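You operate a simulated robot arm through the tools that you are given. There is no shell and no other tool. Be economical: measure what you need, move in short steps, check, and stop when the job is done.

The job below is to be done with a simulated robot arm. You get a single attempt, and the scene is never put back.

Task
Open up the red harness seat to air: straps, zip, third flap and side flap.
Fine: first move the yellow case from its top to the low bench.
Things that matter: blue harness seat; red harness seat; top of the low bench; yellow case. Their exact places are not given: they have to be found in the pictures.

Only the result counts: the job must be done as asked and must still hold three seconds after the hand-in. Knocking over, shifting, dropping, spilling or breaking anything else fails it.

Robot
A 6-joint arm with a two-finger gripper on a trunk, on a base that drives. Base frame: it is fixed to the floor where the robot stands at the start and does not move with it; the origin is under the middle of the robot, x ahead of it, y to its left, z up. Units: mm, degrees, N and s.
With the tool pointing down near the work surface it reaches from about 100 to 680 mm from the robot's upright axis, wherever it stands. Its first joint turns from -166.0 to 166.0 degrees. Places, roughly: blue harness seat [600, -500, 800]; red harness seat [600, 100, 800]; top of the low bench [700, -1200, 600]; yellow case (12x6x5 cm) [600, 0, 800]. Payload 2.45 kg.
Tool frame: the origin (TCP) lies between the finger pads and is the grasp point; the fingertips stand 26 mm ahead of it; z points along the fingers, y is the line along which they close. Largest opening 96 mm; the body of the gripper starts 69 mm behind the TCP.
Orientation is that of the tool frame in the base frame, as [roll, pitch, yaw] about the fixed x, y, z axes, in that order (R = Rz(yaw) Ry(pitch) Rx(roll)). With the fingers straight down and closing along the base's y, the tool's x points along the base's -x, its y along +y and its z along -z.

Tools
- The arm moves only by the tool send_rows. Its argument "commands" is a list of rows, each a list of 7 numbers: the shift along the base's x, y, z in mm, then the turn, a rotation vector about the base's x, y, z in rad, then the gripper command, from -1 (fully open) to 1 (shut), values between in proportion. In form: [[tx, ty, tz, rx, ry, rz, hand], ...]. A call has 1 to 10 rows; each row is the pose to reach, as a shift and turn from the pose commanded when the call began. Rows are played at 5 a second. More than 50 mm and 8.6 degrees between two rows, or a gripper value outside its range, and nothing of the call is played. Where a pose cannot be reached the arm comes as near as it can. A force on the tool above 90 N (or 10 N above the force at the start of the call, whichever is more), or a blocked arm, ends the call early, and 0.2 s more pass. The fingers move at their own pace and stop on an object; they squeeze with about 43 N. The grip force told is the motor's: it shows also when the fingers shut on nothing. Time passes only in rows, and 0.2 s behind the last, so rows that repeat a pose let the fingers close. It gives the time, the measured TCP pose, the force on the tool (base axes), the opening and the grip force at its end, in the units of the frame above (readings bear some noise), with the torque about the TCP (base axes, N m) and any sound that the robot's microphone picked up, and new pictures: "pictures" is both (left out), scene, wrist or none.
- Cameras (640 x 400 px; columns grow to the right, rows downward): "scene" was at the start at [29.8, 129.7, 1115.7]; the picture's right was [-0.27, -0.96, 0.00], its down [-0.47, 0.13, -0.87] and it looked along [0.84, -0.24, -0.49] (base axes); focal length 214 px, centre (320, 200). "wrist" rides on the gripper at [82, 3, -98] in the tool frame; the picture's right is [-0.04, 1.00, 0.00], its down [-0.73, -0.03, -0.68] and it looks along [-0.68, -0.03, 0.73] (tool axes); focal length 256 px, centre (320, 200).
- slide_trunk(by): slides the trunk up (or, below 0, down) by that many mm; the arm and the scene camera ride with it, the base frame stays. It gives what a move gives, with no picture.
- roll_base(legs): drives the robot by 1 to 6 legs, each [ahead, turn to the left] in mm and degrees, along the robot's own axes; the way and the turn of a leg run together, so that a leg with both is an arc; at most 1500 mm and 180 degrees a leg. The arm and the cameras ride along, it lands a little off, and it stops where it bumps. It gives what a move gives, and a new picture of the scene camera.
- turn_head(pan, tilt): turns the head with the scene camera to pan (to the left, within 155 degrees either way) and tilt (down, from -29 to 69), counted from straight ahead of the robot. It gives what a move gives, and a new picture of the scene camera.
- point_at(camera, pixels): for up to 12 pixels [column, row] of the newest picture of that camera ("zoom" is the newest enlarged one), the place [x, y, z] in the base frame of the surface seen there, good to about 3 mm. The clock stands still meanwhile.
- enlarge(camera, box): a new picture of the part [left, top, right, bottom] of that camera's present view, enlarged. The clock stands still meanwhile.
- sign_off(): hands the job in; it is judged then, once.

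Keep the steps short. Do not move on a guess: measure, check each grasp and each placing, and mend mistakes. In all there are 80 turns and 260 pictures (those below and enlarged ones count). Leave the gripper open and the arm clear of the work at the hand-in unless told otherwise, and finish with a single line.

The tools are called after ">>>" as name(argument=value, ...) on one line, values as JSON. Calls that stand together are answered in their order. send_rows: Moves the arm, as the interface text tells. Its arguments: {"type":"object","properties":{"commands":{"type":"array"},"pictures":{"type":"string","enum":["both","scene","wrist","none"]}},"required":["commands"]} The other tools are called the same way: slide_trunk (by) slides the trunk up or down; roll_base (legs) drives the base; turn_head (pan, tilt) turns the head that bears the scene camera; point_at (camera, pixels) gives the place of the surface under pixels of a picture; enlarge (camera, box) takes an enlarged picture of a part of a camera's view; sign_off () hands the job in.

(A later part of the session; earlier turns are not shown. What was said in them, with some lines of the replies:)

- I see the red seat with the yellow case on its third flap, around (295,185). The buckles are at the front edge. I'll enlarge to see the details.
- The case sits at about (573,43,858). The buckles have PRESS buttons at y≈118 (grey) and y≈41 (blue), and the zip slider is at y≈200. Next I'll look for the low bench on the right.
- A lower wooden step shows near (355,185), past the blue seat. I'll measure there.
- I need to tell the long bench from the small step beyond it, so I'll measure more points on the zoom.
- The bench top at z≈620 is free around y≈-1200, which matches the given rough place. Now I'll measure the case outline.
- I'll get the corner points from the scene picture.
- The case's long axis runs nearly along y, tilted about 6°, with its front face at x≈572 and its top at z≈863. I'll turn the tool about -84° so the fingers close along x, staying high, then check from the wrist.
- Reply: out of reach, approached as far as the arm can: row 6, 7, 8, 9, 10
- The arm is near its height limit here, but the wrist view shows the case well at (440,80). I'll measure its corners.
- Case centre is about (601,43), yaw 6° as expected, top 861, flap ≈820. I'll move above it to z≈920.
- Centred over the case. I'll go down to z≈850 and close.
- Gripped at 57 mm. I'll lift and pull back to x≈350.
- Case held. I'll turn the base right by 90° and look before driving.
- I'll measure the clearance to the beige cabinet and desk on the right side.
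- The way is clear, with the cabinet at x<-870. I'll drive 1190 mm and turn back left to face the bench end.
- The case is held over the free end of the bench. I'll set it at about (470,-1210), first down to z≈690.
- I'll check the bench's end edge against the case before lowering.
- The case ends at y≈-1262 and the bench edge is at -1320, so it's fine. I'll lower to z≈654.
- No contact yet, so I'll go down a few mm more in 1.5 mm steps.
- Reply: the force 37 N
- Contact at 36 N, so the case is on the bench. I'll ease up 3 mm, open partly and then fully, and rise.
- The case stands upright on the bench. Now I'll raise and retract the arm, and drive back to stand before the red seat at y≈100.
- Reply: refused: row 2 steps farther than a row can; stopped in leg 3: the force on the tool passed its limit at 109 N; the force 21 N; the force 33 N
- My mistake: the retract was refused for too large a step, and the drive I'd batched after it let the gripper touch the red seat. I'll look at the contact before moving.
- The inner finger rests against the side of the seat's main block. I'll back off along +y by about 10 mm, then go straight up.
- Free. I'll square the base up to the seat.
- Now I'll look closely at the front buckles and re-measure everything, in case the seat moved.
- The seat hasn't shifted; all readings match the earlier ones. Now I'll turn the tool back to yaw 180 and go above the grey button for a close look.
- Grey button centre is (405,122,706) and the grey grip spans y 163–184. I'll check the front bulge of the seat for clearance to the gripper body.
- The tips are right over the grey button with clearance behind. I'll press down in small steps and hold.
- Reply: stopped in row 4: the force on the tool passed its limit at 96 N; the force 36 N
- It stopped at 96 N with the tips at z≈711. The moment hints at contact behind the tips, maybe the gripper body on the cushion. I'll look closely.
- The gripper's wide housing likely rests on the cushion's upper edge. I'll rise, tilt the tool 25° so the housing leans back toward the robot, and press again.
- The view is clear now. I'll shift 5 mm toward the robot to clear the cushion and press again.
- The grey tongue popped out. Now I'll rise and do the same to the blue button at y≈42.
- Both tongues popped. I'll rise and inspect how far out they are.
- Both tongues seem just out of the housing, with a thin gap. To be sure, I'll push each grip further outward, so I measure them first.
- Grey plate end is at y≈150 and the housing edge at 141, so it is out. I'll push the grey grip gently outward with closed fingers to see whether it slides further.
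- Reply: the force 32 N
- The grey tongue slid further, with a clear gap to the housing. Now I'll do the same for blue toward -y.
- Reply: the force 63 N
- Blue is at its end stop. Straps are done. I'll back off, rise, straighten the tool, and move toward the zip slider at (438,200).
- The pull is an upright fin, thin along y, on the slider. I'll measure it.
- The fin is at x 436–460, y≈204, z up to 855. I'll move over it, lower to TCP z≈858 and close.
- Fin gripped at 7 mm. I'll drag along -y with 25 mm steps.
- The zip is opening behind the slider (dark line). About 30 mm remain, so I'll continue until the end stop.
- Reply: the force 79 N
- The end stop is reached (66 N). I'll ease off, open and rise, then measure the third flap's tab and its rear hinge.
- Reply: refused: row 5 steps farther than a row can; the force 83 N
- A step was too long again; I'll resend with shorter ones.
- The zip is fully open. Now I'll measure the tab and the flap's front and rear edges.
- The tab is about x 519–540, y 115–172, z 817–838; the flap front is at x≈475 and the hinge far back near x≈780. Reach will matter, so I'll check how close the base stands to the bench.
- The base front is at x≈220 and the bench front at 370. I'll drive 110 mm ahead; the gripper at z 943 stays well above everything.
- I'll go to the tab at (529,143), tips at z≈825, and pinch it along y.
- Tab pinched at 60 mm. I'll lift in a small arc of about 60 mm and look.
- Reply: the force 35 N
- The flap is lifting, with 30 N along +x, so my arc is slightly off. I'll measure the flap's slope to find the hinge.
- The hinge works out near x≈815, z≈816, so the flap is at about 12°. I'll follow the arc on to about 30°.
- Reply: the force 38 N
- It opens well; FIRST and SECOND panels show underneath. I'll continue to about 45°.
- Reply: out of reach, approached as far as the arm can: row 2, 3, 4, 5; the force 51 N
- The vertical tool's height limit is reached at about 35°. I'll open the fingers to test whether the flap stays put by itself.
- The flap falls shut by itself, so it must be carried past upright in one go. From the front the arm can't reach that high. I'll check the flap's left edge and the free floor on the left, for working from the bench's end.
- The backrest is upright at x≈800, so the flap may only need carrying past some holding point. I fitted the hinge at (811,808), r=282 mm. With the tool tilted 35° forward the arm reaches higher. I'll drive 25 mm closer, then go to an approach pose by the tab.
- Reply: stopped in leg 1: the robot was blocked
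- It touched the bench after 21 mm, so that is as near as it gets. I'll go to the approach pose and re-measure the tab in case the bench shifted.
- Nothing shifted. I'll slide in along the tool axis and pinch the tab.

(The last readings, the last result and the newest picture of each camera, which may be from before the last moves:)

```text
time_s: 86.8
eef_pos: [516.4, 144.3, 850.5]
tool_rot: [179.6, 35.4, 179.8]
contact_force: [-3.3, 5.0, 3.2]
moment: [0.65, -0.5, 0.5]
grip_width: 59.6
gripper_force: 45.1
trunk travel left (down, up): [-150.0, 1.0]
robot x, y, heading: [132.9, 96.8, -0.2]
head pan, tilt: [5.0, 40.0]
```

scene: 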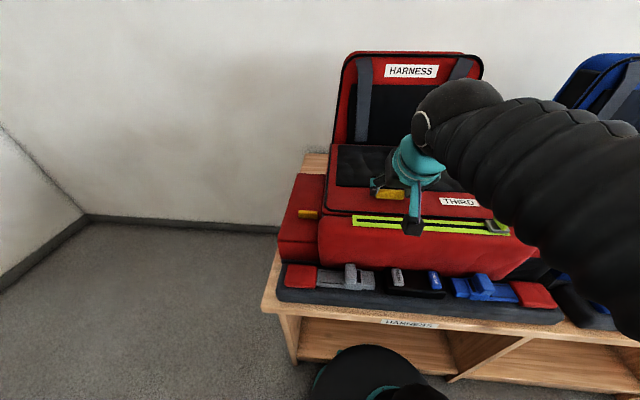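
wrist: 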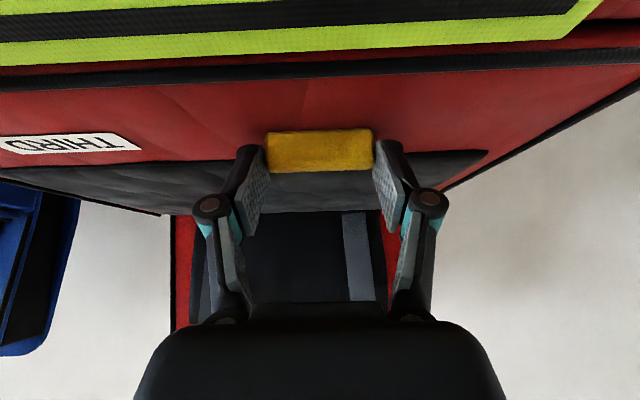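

Gripped at 59.6 mm. I'll follow the fitted arc to 45° with constant tilt.

>>> send_rows(commands=[[3, 0, 24.5, 0, 0, 0, 1], [8.2, 0, 48.6, 0, 0, 0, 1], [15.4, 0, 72.1, 0, 0, 0, 1], [24.6, 0, 95, 0, 0, 0, 1], [35.8, 0, 116.9, 0, 0, 0, 1], [48.9, 0, 137.8, 0, 0, 0, 1], [63.8, 0, 157.5, 0, 0, 0, 1], [80.3, 0, 175.8, 0, 0, 0, 1], [98.3, 0, 192.6, 0, 0, 0, 1]])

```text
time_s: 88.8
eef_pos: [618.9, 142.9, 1037.6]
tool_rot: [179.7, 34.7, 179.8]
contact_force: [19.3, -1.9, -33.6]
moment: [-0.25, 1.19, -0.1]
grip_width: 59.8
gripper_force: 44.8
trunk travel left (down, up): [-150.0, 1.0]
robot x, y, heading: [132.3, 96.2, -0.1]
head pan, tilt: [5.0, 40.0]
```

scene: 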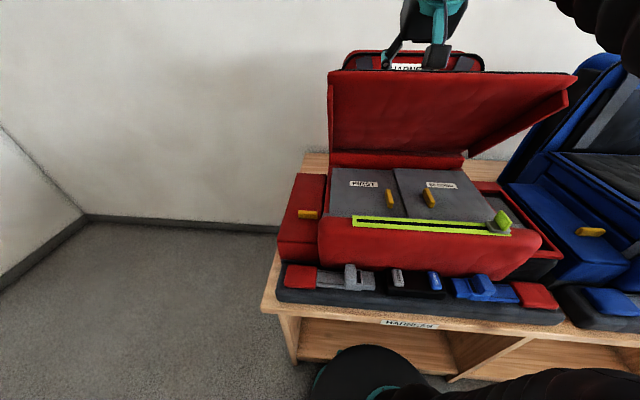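
wrist: 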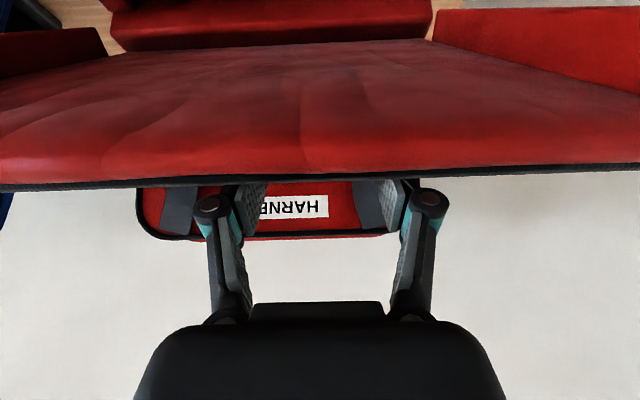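

It's going well at about 45°. I'll continue along the arc toward 60°.

>>> send_rows(commands=[[10, 0, 8, 0, 0, 0, 1], [19.5, 0, 15.1, 0, 0, 0, 1], [30, 0, 22, 0, 0, 0, 1], [40, 0, 28.5, 0, 0, 0, 1], [51, 0, 34.5, 0, 0, 0, 1], [62, 0, 40.1, 0, 0, 0, 1]])

```text
time_s: 90.2
eef_pos: [676.4, 142.7, 1082.6]
tool_rot: [179.6, 35.4, 179.7]
contact_force: [0.2, 0.1, -0.7]
moment: [0.0, -0.04, -0.04]
grip_width: 0.0
gripper_force: 28.1
trunk travel left (down, up): [-150.0, 1.0]
robot x, y, heading: [133.8, 93.7, -0.4]
head pan, tilt: [5.0, 40.0]
```

scene: 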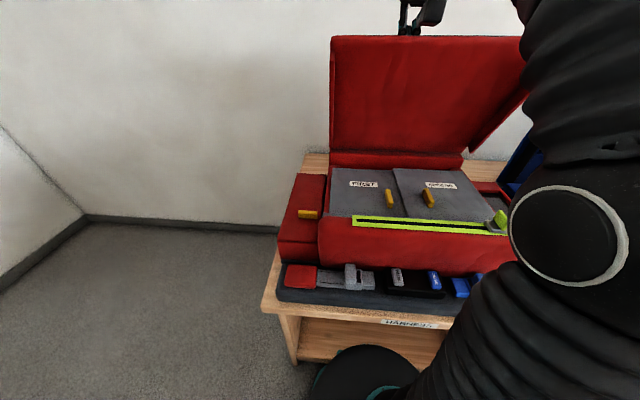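
wrist: 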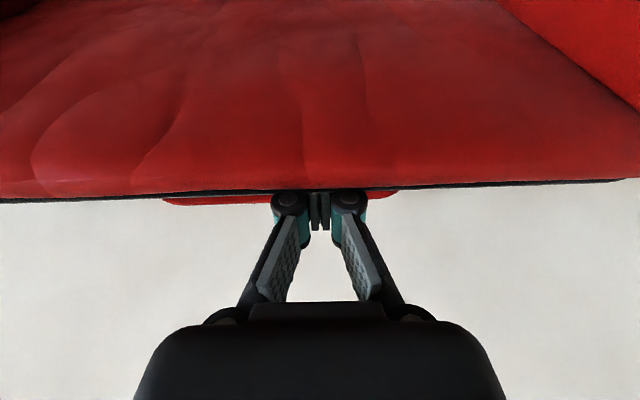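

The tab slipped out of the fingers, yet the flap stands with no force on the tool. I'll measure its angle.

>>> point_at(camera="scene", pixels=[[400, 45], [400, 90], [400, 140], [345, 100], [400, 160], [470, 145]])

>>> send_rows(commands=[[0, 0, 0, 0, 0, 0, 1]])

>>> point_at(camera="scene", pixels=[[400, 45], [400, 90], [400, 140], [345, 100]])

```text
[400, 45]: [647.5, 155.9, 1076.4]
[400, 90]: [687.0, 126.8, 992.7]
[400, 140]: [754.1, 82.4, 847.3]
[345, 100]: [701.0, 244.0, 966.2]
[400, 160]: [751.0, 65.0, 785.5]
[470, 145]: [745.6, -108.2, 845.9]
```

```text
time_s: 90.5
eef_pos: [676.0, 143.2, 1082.1]
tool_rot: [179.5, 35.3, 179.7]
contact_force: [1.3, -0.8, 1.0]
moment: [0.01, -0.01, 0.02]
grip_width: 6.1
gripper_force: 28.2
trunk travel left (down, up): [-150.0, 1.0]
robot x, y, heading: [127.5, 97.3, -0.4]
head pan, tilt: [5.0, 40.0]
```

scene: 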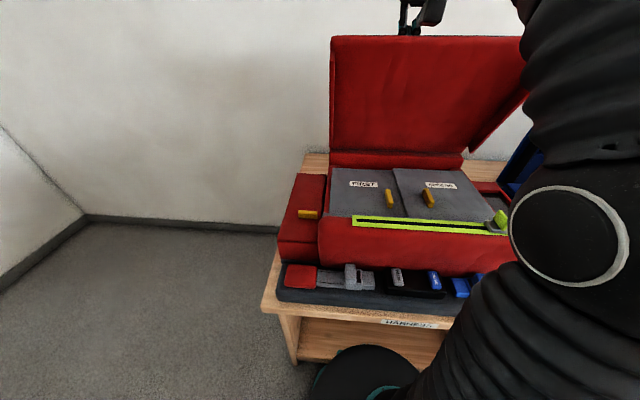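
wrist: 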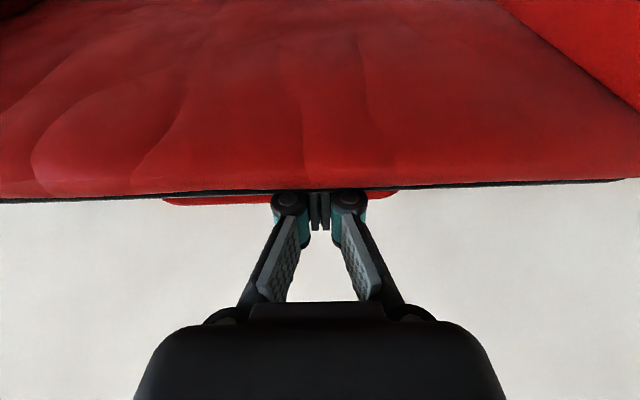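

```text
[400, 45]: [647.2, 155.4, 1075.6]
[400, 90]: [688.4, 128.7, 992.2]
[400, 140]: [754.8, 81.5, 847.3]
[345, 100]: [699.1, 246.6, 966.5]
```

The flap holds by itself at about 65°. My fingertips are still behind its top edge, so I'll withdraw up along the flap's direction in small steps.

>>> send_rows(commands=[[-5, 0, 12, 0, 0, 0, 1], [-10, 0, 24, 0, 0, 0, 1], [-15, 0, 36, 0, 0, 0, 1], [-20, 0, 48, 0, 0, 0, 1]])

```text
time_s: 91.5
eef_pos: [657.8, 143.7, 1130.2]
tool_rot: [179.6, 35.4, 179.7]
contact_force: [-0.3, 0.1, -0.1]
moment: [-0.01, 0.01, -0.01]
grip_width: 0.0
gripper_force: 28.8
trunk travel left (down, up): [-150.0, 1.0]
robot x, y, heading: [133.7, 95.5, -0.1]
head pan, tilt: [5.0, 40.0]
```

scene: 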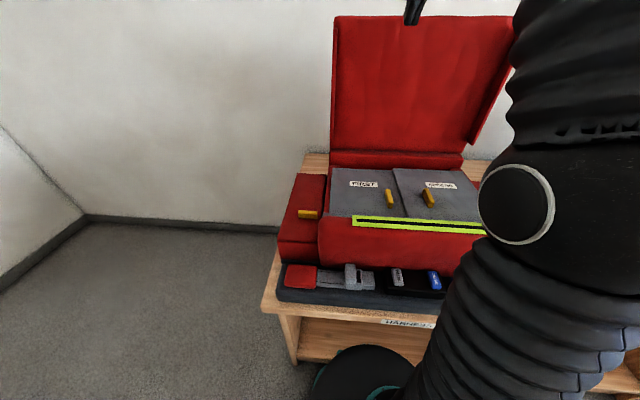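
wrist: 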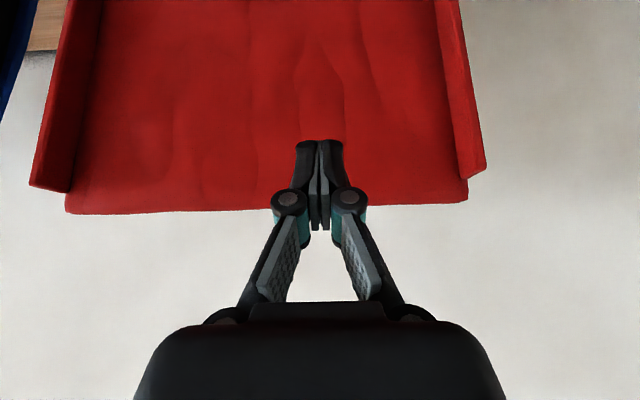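

The flap moved further open by itself, and the fingers are clear in front of it. I'll check the angle and step back toward the robot.

>>> point_at(camera="scene", pixels=[[370, 30], [370, 90], [370, 140], [345, 25]])

>>> send_rows(commands=[[-40, 0, 0, 0, 0, 0, 1], [-80, 0, 0, 0, 0, 0, 1], [-120, 0, -20, 0, 0, 0, 1], [-160, 0, -40, 0, 0, 0, 1]])

>>> point_at(camera="scene", pixels=[[370, 30], [370, 90], [370, 140], [345, 25], [307, 213], [298, 213], [316, 214], [312, 185], [290, 240], [283, 235], [325, 180], [300, 215]])

```text
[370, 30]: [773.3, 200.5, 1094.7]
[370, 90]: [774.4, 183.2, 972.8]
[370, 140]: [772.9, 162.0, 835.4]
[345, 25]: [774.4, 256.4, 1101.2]
```

```text
time_s: 92.5
eef_pos: [497.8, 143.7, 1089.0]
tool_rot: [179.6, 35.2, 179.7]
contact_force: [0.5, 0.1, -0.4]
moment: [0.02, 0.06, 0.01]
grip_width: 0.1
gripper_force: 28.7
trunk travel left (down, up): [-150.0, 1.0]
robot x, y, heading: [133.1, 94.6, -0.3]
head pan, tilt: [5.0, 40.0]
```

scene: 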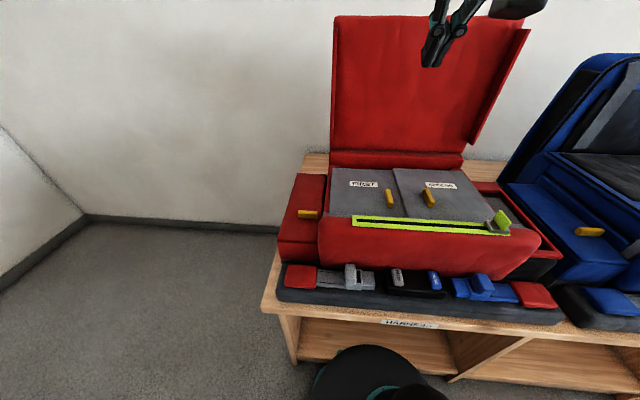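
wrist: 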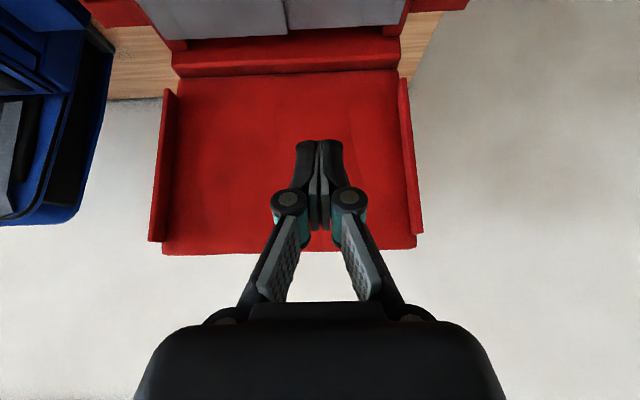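

```text
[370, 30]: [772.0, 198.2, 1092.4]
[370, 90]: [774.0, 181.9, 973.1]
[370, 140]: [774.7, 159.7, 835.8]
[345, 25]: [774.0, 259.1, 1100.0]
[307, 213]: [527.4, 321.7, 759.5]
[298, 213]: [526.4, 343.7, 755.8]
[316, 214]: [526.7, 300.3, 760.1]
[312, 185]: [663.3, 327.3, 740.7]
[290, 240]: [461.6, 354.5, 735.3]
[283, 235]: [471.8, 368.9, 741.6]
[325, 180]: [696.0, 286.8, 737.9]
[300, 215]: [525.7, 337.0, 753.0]
```

The third flap stands upright at 90° and holds. Next is the side flap: tab at about (536,322), z 740–760, on the left box. I'll move above it with the tool at 20° tilt and the fingers at 64 mm.

>>> send_rows(commands=[[0, 45, -20, 0, 0, 0, 0.5], [0, 90, -40, 0, 0, 0, 0], [0, 135, -60, 0, 0.06, 0, -0.33], [1, 180, -80, 0, 0.13, 0, -0.33], [2, 181, -125, 0, 0.2, 0, -0.33], [3, 181, -170, 0, 0.262, 0, -0.33], [3, 181, -210, 0, 0.262, 0, -0.33], [3, 181, -239, 0, 0.262, 0, -0.33]])

>>> point_at(camera="wrist", pixels=[[320, 100], [320, 130], [320, 150], [320, 170], [300, 150], [345, 150]])

```text
time_s: 94.3
eef_pos: [499.6, 324.5, 850.4]
tool_rot: [179.7, 20.2, 179.8]
contact_force: [0.0, 0.1, -0.5]
moment: [-0.03, 0.03, -0.02]
grip_width: 63.8
gripper_force: 0.0
trunk travel left (down, up): [-150.0, 1.0]
robot x, y, heading: [130.4, 97.5, -0.3]
head pan, tilt: [5.0, 40.0]
```

scene: 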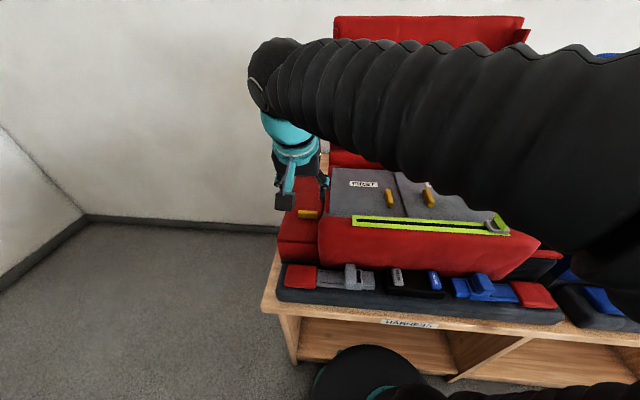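
wrist: 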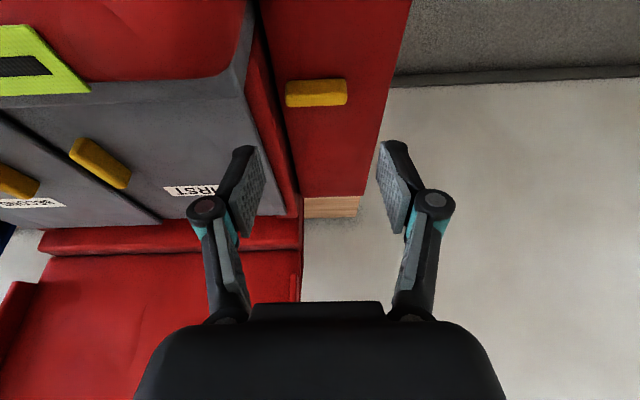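

```text
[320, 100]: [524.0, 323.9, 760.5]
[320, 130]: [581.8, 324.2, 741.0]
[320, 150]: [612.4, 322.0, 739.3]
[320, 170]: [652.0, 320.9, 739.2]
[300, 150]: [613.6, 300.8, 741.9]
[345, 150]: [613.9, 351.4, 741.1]
```

Let me measure the tab extents and the block wall beside it.

>>> point_at(camera="wrist", pixels=[[316, 83], [316, 89], [316, 95], [316, 104], [288, 95], [344, 95], [280, 110], [272, 110], [265, 110], [258, 110], [385, 95], [325, 192]])

```text
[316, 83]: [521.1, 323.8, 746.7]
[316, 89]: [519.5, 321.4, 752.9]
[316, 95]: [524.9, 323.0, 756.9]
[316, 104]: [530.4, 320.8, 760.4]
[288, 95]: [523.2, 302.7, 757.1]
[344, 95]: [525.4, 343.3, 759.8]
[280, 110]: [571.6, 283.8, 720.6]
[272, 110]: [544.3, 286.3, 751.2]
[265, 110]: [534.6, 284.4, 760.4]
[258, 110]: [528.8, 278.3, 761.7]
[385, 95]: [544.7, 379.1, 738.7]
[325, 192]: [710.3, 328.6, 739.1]
```

The tab spans y 301–345 and the block wall is at y≈285, so the inner finger has a 16 mm slot. I'll set the opening to 50 mm, centred at y≈323.5, and enter slowly.

>>> send_rows(commands=[[0, -1, 0, 0, 0, 0, -0.05], [8, -1, -26, 0, 0, 0, -0.05], [15, -1, -50, 0, 0, 0, -0.05], [20, -1, -66, 0, 0, 0, -0.05], [23, -1, -76.5, 0, 0, 0, -0.05], [23, -1, -76.5, 0, 0, 0, -0.05]])

```text
time_s: 95.8
eef_pos: [523.1, 322.9, 773.1]
tool_rot: [179.7, 20.2, 179.8]
contact_force: [-1.1, -0.3, 1.3]
moment: [-0.01, -0.01, -0.01]
grip_width: 50.6
gripper_force: 0.0
trunk travel left (down, up): [-150.0, 1.0]
robot x, y, heading: [131.7, 99.0, -0.2]
head pan, tilt: [5.0, 40.0]
```

scene: 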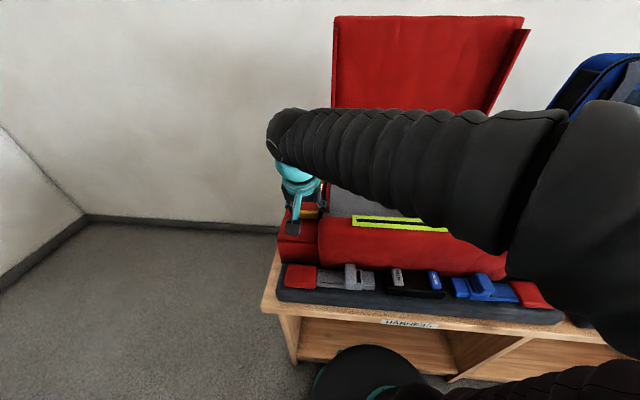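
wrist: 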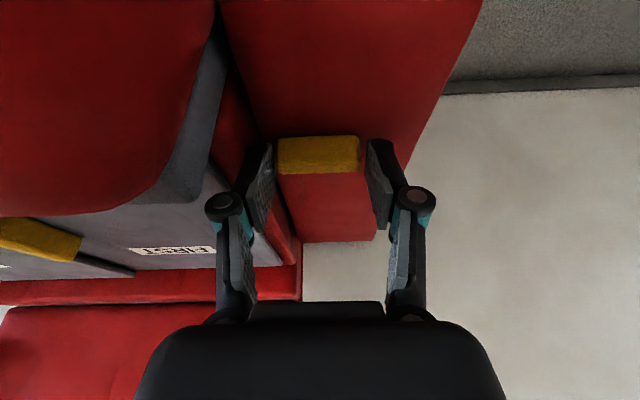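

The fingers straddle the tab with no contact. I'll close, then lift gently about 30 mm to see how it hinges.

>>> send_rows(commands=[[0, 0, 0, 0, 0, 0, 1], [0, 0, 0, 0, 0, 0, 1], [0, 0, 0, 0, 0, 0, 1], [0.5, 0, 8, 0, 0, 0, 1], [2, 0, 16, 0, 0, 0, 1], [4, 0, 24, 0, 0, 0, 1], [6, 0, 32, 0, 0, 0, 1]])

```text
time_s: 97.3
eef_pos: [526.9, 317.6, 814.1]
tool_rot: [179.5, 21.1, 179.3]
contact_force: [-25.4, -41.4, 35.9]
moment: [-0.95, 0.36, -0.19]
grip_width: 8.6
gripper_force: 36.3
trunk travel left (down, up): [-150.0, 1.0]
robot x, y, heading: [130.1, 95.5, -0.3]
head pan, tilt: [5.0, 40.0]
```

scene: 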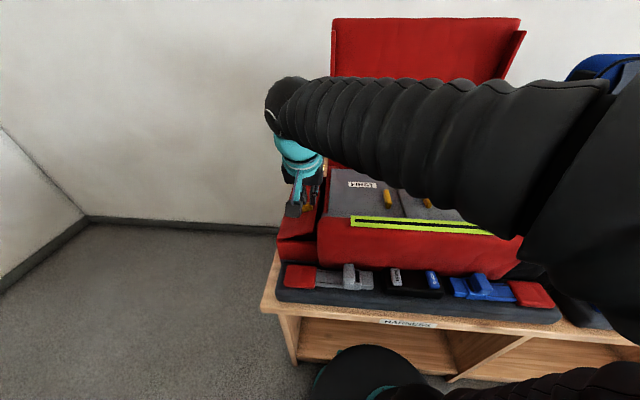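
wrist: 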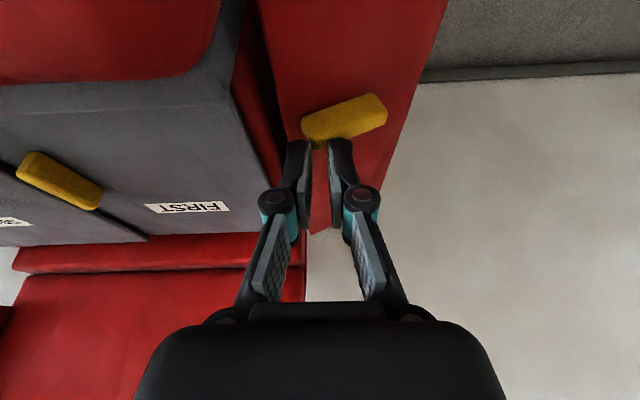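

The lid tilts about an axis along x, with the inner side rising, so it's hinged on the outer edge. The fingers slipped to 8.6 mm. I'll look closely and measure.

>>> enlarge(camera="wrist", box=[220, 60, 460, 240])

>>> point_at(camera="wrist", pixels=[[310, 120], [340, 112], [375, 105], [280, 60], [340, 60], [420, 60], [315, 200], [320, 225], [305, 30], [380, 30], [290, 120]])

```text
2.22 times, centred on (340, 150) of wrist
```

zoom: 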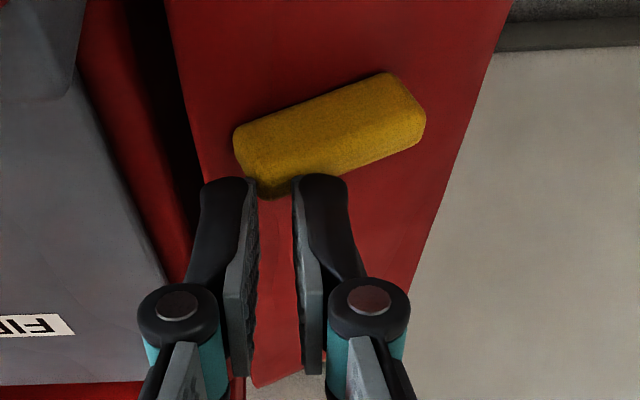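

```text
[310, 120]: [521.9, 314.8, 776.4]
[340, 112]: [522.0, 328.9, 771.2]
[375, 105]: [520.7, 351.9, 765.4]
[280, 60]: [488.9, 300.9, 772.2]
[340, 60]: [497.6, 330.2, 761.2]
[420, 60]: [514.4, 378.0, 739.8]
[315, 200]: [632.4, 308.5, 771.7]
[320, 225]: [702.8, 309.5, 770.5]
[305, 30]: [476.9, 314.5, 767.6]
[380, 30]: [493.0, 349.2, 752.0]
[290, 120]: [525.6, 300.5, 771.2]
```

The lid's hinge runs along x at the outer edge (y≈378, z≈738). So the tab must be pinched front and back (closing along x), letting the lid pivot between the pads. I'll release, rise and straighten the tool.

>>> send_rows(commands=[[0, 0, 0, 0, 0, 0, 0.5], [0, 2, 15, 0, 0, 0, 0.45], [0, 4, 50, 0, 0.12, 0, 0.4], [0, 5, 85, 0, 0.24, 0, 0.2], [0, 5, 110, 0, 0.353, 0, 0]], pictures="none")

>>> send_rows(commands=[[0, 0, 0, 0, 0, -0.15, -0.05], [0, 0, 0, 0, 0, -0.3, -0.05], [0, 0, 0, 0, 0, -0.45, -0.05], [0, 0, 0, 0, 0, -0.6, -0.05], [0, 0, 0, 0, 0, -0.75, -0.05], [0, 0, 0, 0, 0, -0.9, -0.05], [0, 0, 0, 0, 0, -1.05, -0.05], [0, 0, 0, 0, 0, -1.2, -0.05], [0, 0, 0, 0, 0, -1.35, -0.05], [0, 0, 0, 0, 0, -1.5, -0.05]])

```text
time_s: 98.5
eef_pos: [529.1, 328.6, 916.6]
tool_rot: [179.8, 0.0, 179.8]
contact_force: [0.8, -0.4, 0.2]
moment: [0.01, -0.04, 0.02]
grip_width: 48.1
gripper_force: 0.1
trunk travel left (down, up): [-150.0, 1.0]
robot x, y, heading: [132.8, 100.1, -0.2]
head pan, tilt: [5.0, 40.0]
```

```text
time_s: 100.8
eef_pos: [528.9, 327.4, 916.5]
tool_rot: [179.8, 0.2, 93.7]
contact_force: [-0.7, -0.2, -0.1]
moment: [-0.02, -0.01, 0.0]
grip_width: 50.2
gripper_force: 0.0
trunk travel left (down, up): [-150.0, 1.0]
robot x, y, heading: [134.3, 95.9, -0.1]
head pan, tilt: [5.0, 40.0]
```

scene: 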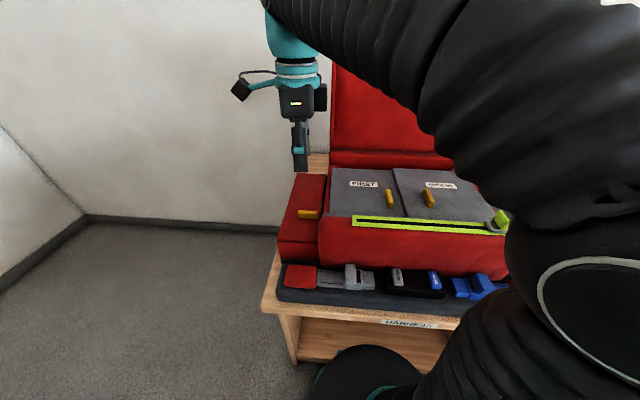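
wrist: 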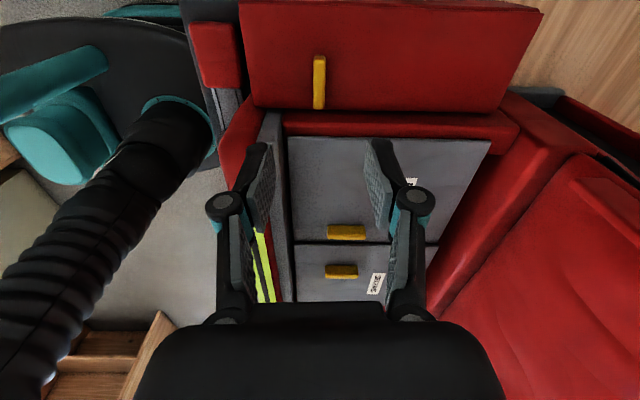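

The lid is shut again; from here the tab is about 13 mm deep in x, centred at x≈526. I'll go down with the fingers front and back of it and close.

>>> send_rows(commands=[[-3, -4, -40, 0, 0, -0.03, -0.05], [-3, -4, -80, 0, 0, -0.06, -0.05], [-3, -4, -115, 0, 0, -0.065, -0.05], [-3, -4, -130, 0, 0, -0.065, -0.05], [-3, -4, -140.5, 0, 0, -0.065, -0.05], [-3, -4, -140.5, 0, 0, -0.065, 1], [-3, -4, -140.5, 0, 0, -0.065, 1], [-3, -4, -140.5, 0, 0, -0.065, 1]])

```text
time_s: 102.5
eef_pos: [529.2, 322.7, 774.8]
tool_rot: [179.5, 0.0, 90.1]
contact_force: [42.2, 0.7, 3.7]
moment: [0.21, -1.01, -0.52]
grip_width: 12.0
gripper_force: 37.9
trunk travel left (down, up): [-150.0, 1.0]
robot x, y, heading: [132.6, 95.8, -0.3]
head pan, tilt: [5.0, 40.0]
```

scene: 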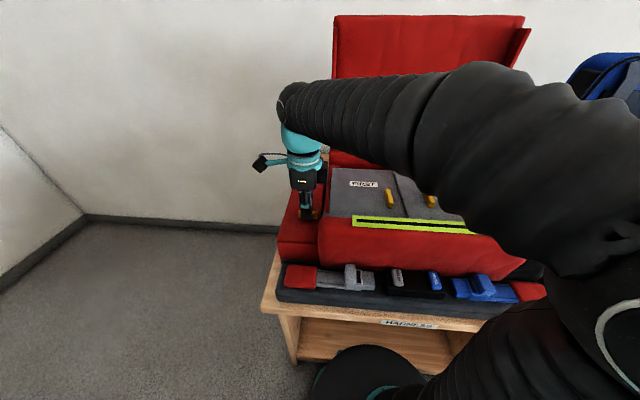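
wrist: 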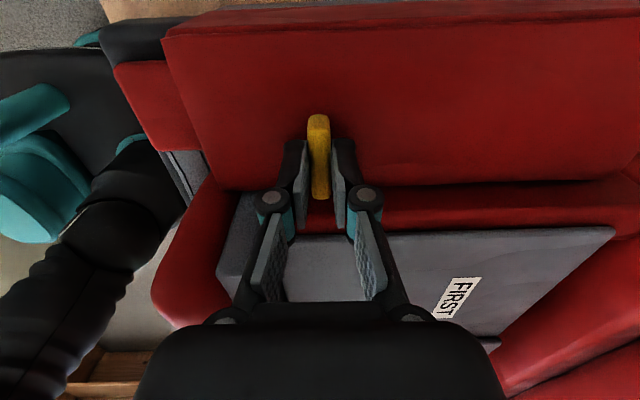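

Tab gripped at 12 mm; the 42 N along x tells me it's about 4 mm further forward, so I'll add that. Now I'll follow the small arc to 60°.

>>> send_rows(commands=[[4, 0, 1, 0, 0, 0, 1], [4, 3, 7, 0, 0, 0, 1], [4, 6, 13.7, 0, 0, 0, 1], [4, 10, 19.8, 0, 0, 0, 1], [4, 15.3, 25.4, 0, 0, 0, 1], [4, 21, 30.2, 0, 0, 0, 1], [4, 27.4, 34.2, 0, 0, 0, 1], [4, 34, 37.3, 0, 0, 0, 1], [4, 41.3, 39.6, 0, 0, 0, 1]])

```text
time_s: 104.5
eef_pos: [528.7, 364.7, 816.9]
tool_rot: [179.7, 0.0, 90.1]
contact_force: [-17.6, -19.9, 4.1]
moment: [-1.5, 0.46, -0.23]
grip_width: 12.0
gripper_force: 38.7
trunk travel left (down, up): [-150.0, 1.0]
robot x, y, heading: [131.8, 96.5, -0.5]
head pan, tilt: [5.0, 40.0]
```

scene: 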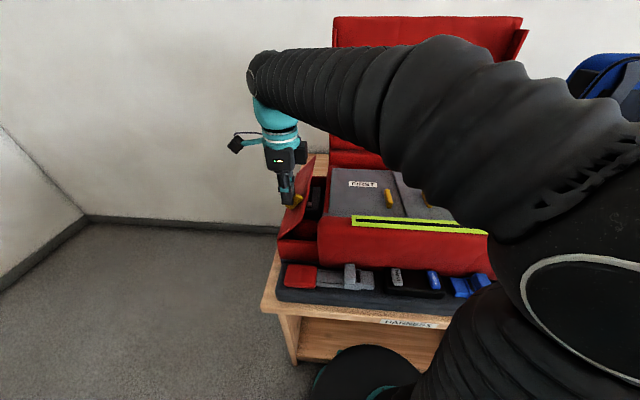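
wrist: 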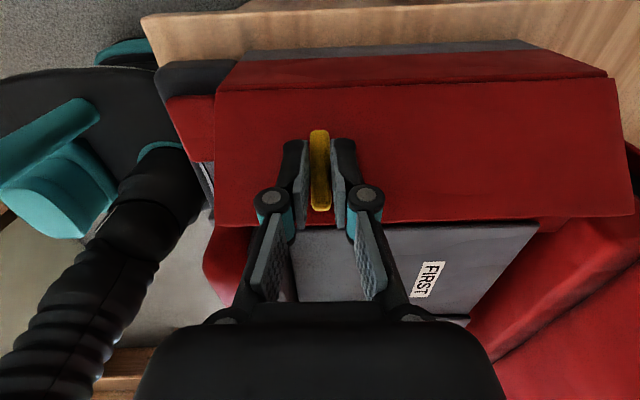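

The lid is opening and still gripped. I'll carry on along the arc past 90°.

>>> send_rows(commands=[[0, 7, 1, 0, 0, 0, 1], [0, 15, 1.7, 0, 0, 0, 1], [0, 22, 1, 0, 0, 0, 1], [0, 30, -0.6, 0, 0, 0, 1], [0, 37, -3, 0, 0, 0, 1], [0, 43, -6.5, 0, 0, 0, 1]])

```text
time_s: 106.0
eef_pos: [528.6, 407.8, 810.7]
tool_rot: [179.5, -0.2, 90.1]
contact_force: [-7.2, -2.5, 33.1]
moment: [-1.26, 0.18, -0.1]
grip_width: 11.8
gripper_force: 38.6
trunk travel left (down, up): [-150.0, 1.0]
robot x, y, heading: [132.8, 95.7, -0.1]
head pan, tilt: [5.0, 40.0]
```

scene: 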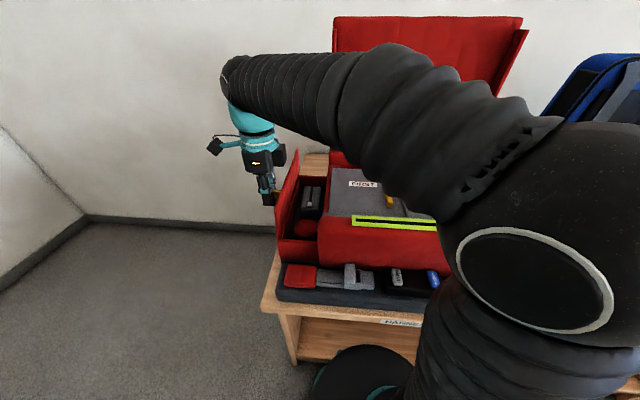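
wrist: 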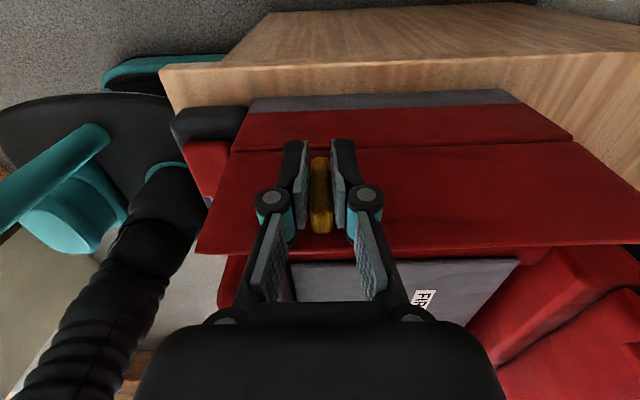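

The lid is about upright and contents show inside. I'll open the fingers, move straight up clear of it, and check that it stays.

>>> send_rows(commands=[[0, 0, 0, 0, 0, 0, 0.3], [0, 0, 0, 0, 0, 0, -0.2], [0, 2, 20, 0, 0, 0, -0.2], [0, 3, 60, 0, 0, 0, -0.2], [0, 3, 105, 0, 0, 0, -0.2], [0, 3, 150, 0, 0, 0, -0.2]])

>>> point_at(camera="scene", pixels=[[290, 180], [295, 200], [285, 220], [300, 175], [370, 60], [370, 130]])

```text
time_s: 107.3
eef_pos: [530.0, 412.7, 959.0]
tool_rot: [179.8, 0.2, 90.2]
contact_force: [-0.2, 0.2, 0.2]
moment: [0.02, -0.02, -0.01]
grip_width: 57.6
gripper_force: 0.0
trunk travel left (down, up): [-150.0, 1.0]
robot x, y, heading: [131.8, 97.2, -0.2]
head pan, tilt: [5.0, 40.0]
```

scene: 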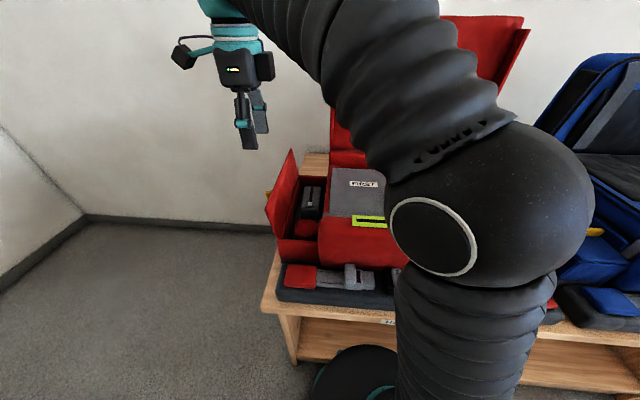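
wrist: 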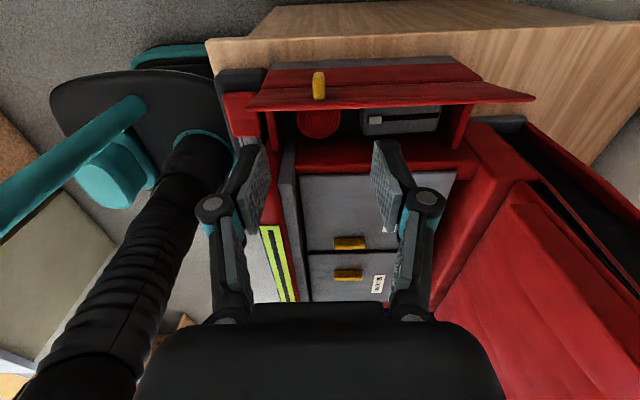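

```text
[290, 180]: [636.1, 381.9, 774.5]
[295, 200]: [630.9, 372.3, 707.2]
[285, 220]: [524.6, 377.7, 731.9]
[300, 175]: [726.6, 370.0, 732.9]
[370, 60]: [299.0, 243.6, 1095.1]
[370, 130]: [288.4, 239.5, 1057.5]
```

The side flap holds open on its own. I'll retract the arm, open the gripper, then back the base away and take a final look.

>>> send_rows(commands=[[-35, -20, 10, 0, 0, 0, -1], [-70, -50, 15, 0, 0, 0, -1], [-100, -85, 15, 0, 0, 0, -1], [-130, -120, 15, 0, 0, 0, -1], [-150, -160, 15, 0, 0, 0, -1]], pictures="none")

>>> roll_base(legs=[[-200, 0]])

>>> turn_head(pan=-10, tilt=35)

>>> enlarge(camera="scene", box=[200, 60, 520, 260])

```text
time_s: 108.5
eef_pos: [380.9, 251.4, 972.4]
tool_rot: [179.9, 0.1, 90.1]
contact_force: [0.1, -0.8, -0.2]
moment: [-0.02, 0.04, 0.05]
grip_width: 96.0
gripper_force: 0.0
trunk travel left (down, up): [-150.0, 1.0]
robot x, y, heading: [131.9, 99.2, -0.3]
head pan, tilt: [5.0, 40.0]
```

```text
time_s: 110.2
eef_pos: [179.2, 252.0, 973.3]
tool_rot: [179.8, 0.0, 89.8]
contact_force: [-0.1, -0.7, -0.5]
moment: [-0.04, -0.03, 0.0]
grip_width: 96.1
gripper_force: 0.1
trunk travel left (down, up): [-150.0, 1.0]
robot x, y, heading: [-72.9, 96.5, -0.4]
head pan, tilt: [5.0, 40.0]
```

scene: 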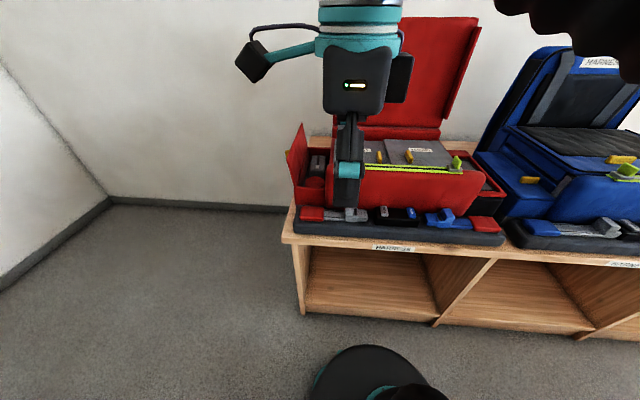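

```text
time_s: 110.9
eef_pos: [179.0, 251.6, 973.3]
tool_rot: [179.9, -0.1, 89.9]
contact_force: [-0.4, -0.1, 0.4]
moment: [-0.02, 0.02, -0.03]
grip_width: 96.2
gripper_force: 0.1
trunk travel left (down, up): [-150.0, 1.0]
robot x, y, heading: [-67.8, 105.5, -0.2]
head pan, tilt: [-10.0, 35.0]
```

scene: 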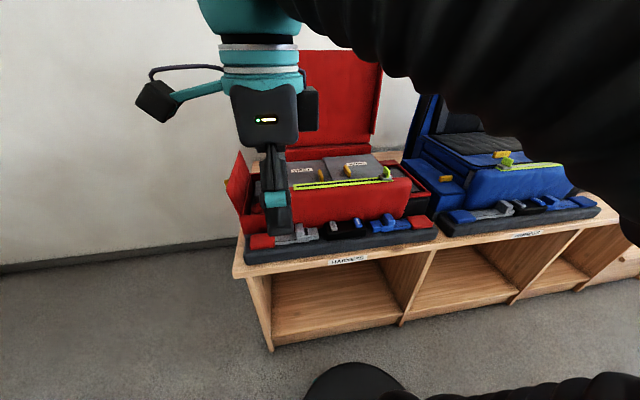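

```text
2.00 times, centred on (360, 160) of scene
```

zoom: 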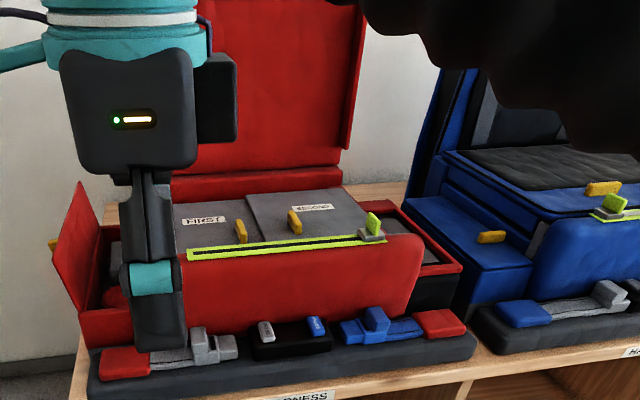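

Everything shows as asked: both tongues are out, the zip is fully open, the third flap is upright and the side flap is open. The case is on the bench, the gripper is open and the arm is clear. I'm handing in.

>>> sign_off()

```text
The job is handed in.
```

The yellow case is on the low bench, and the red harness seat is open: both straps out, zip fully open, third flap and side flap holding open. On the way back the gripper bumped the red seat at 109 N and the base later touched the bench; the points I re-measured had not moved.
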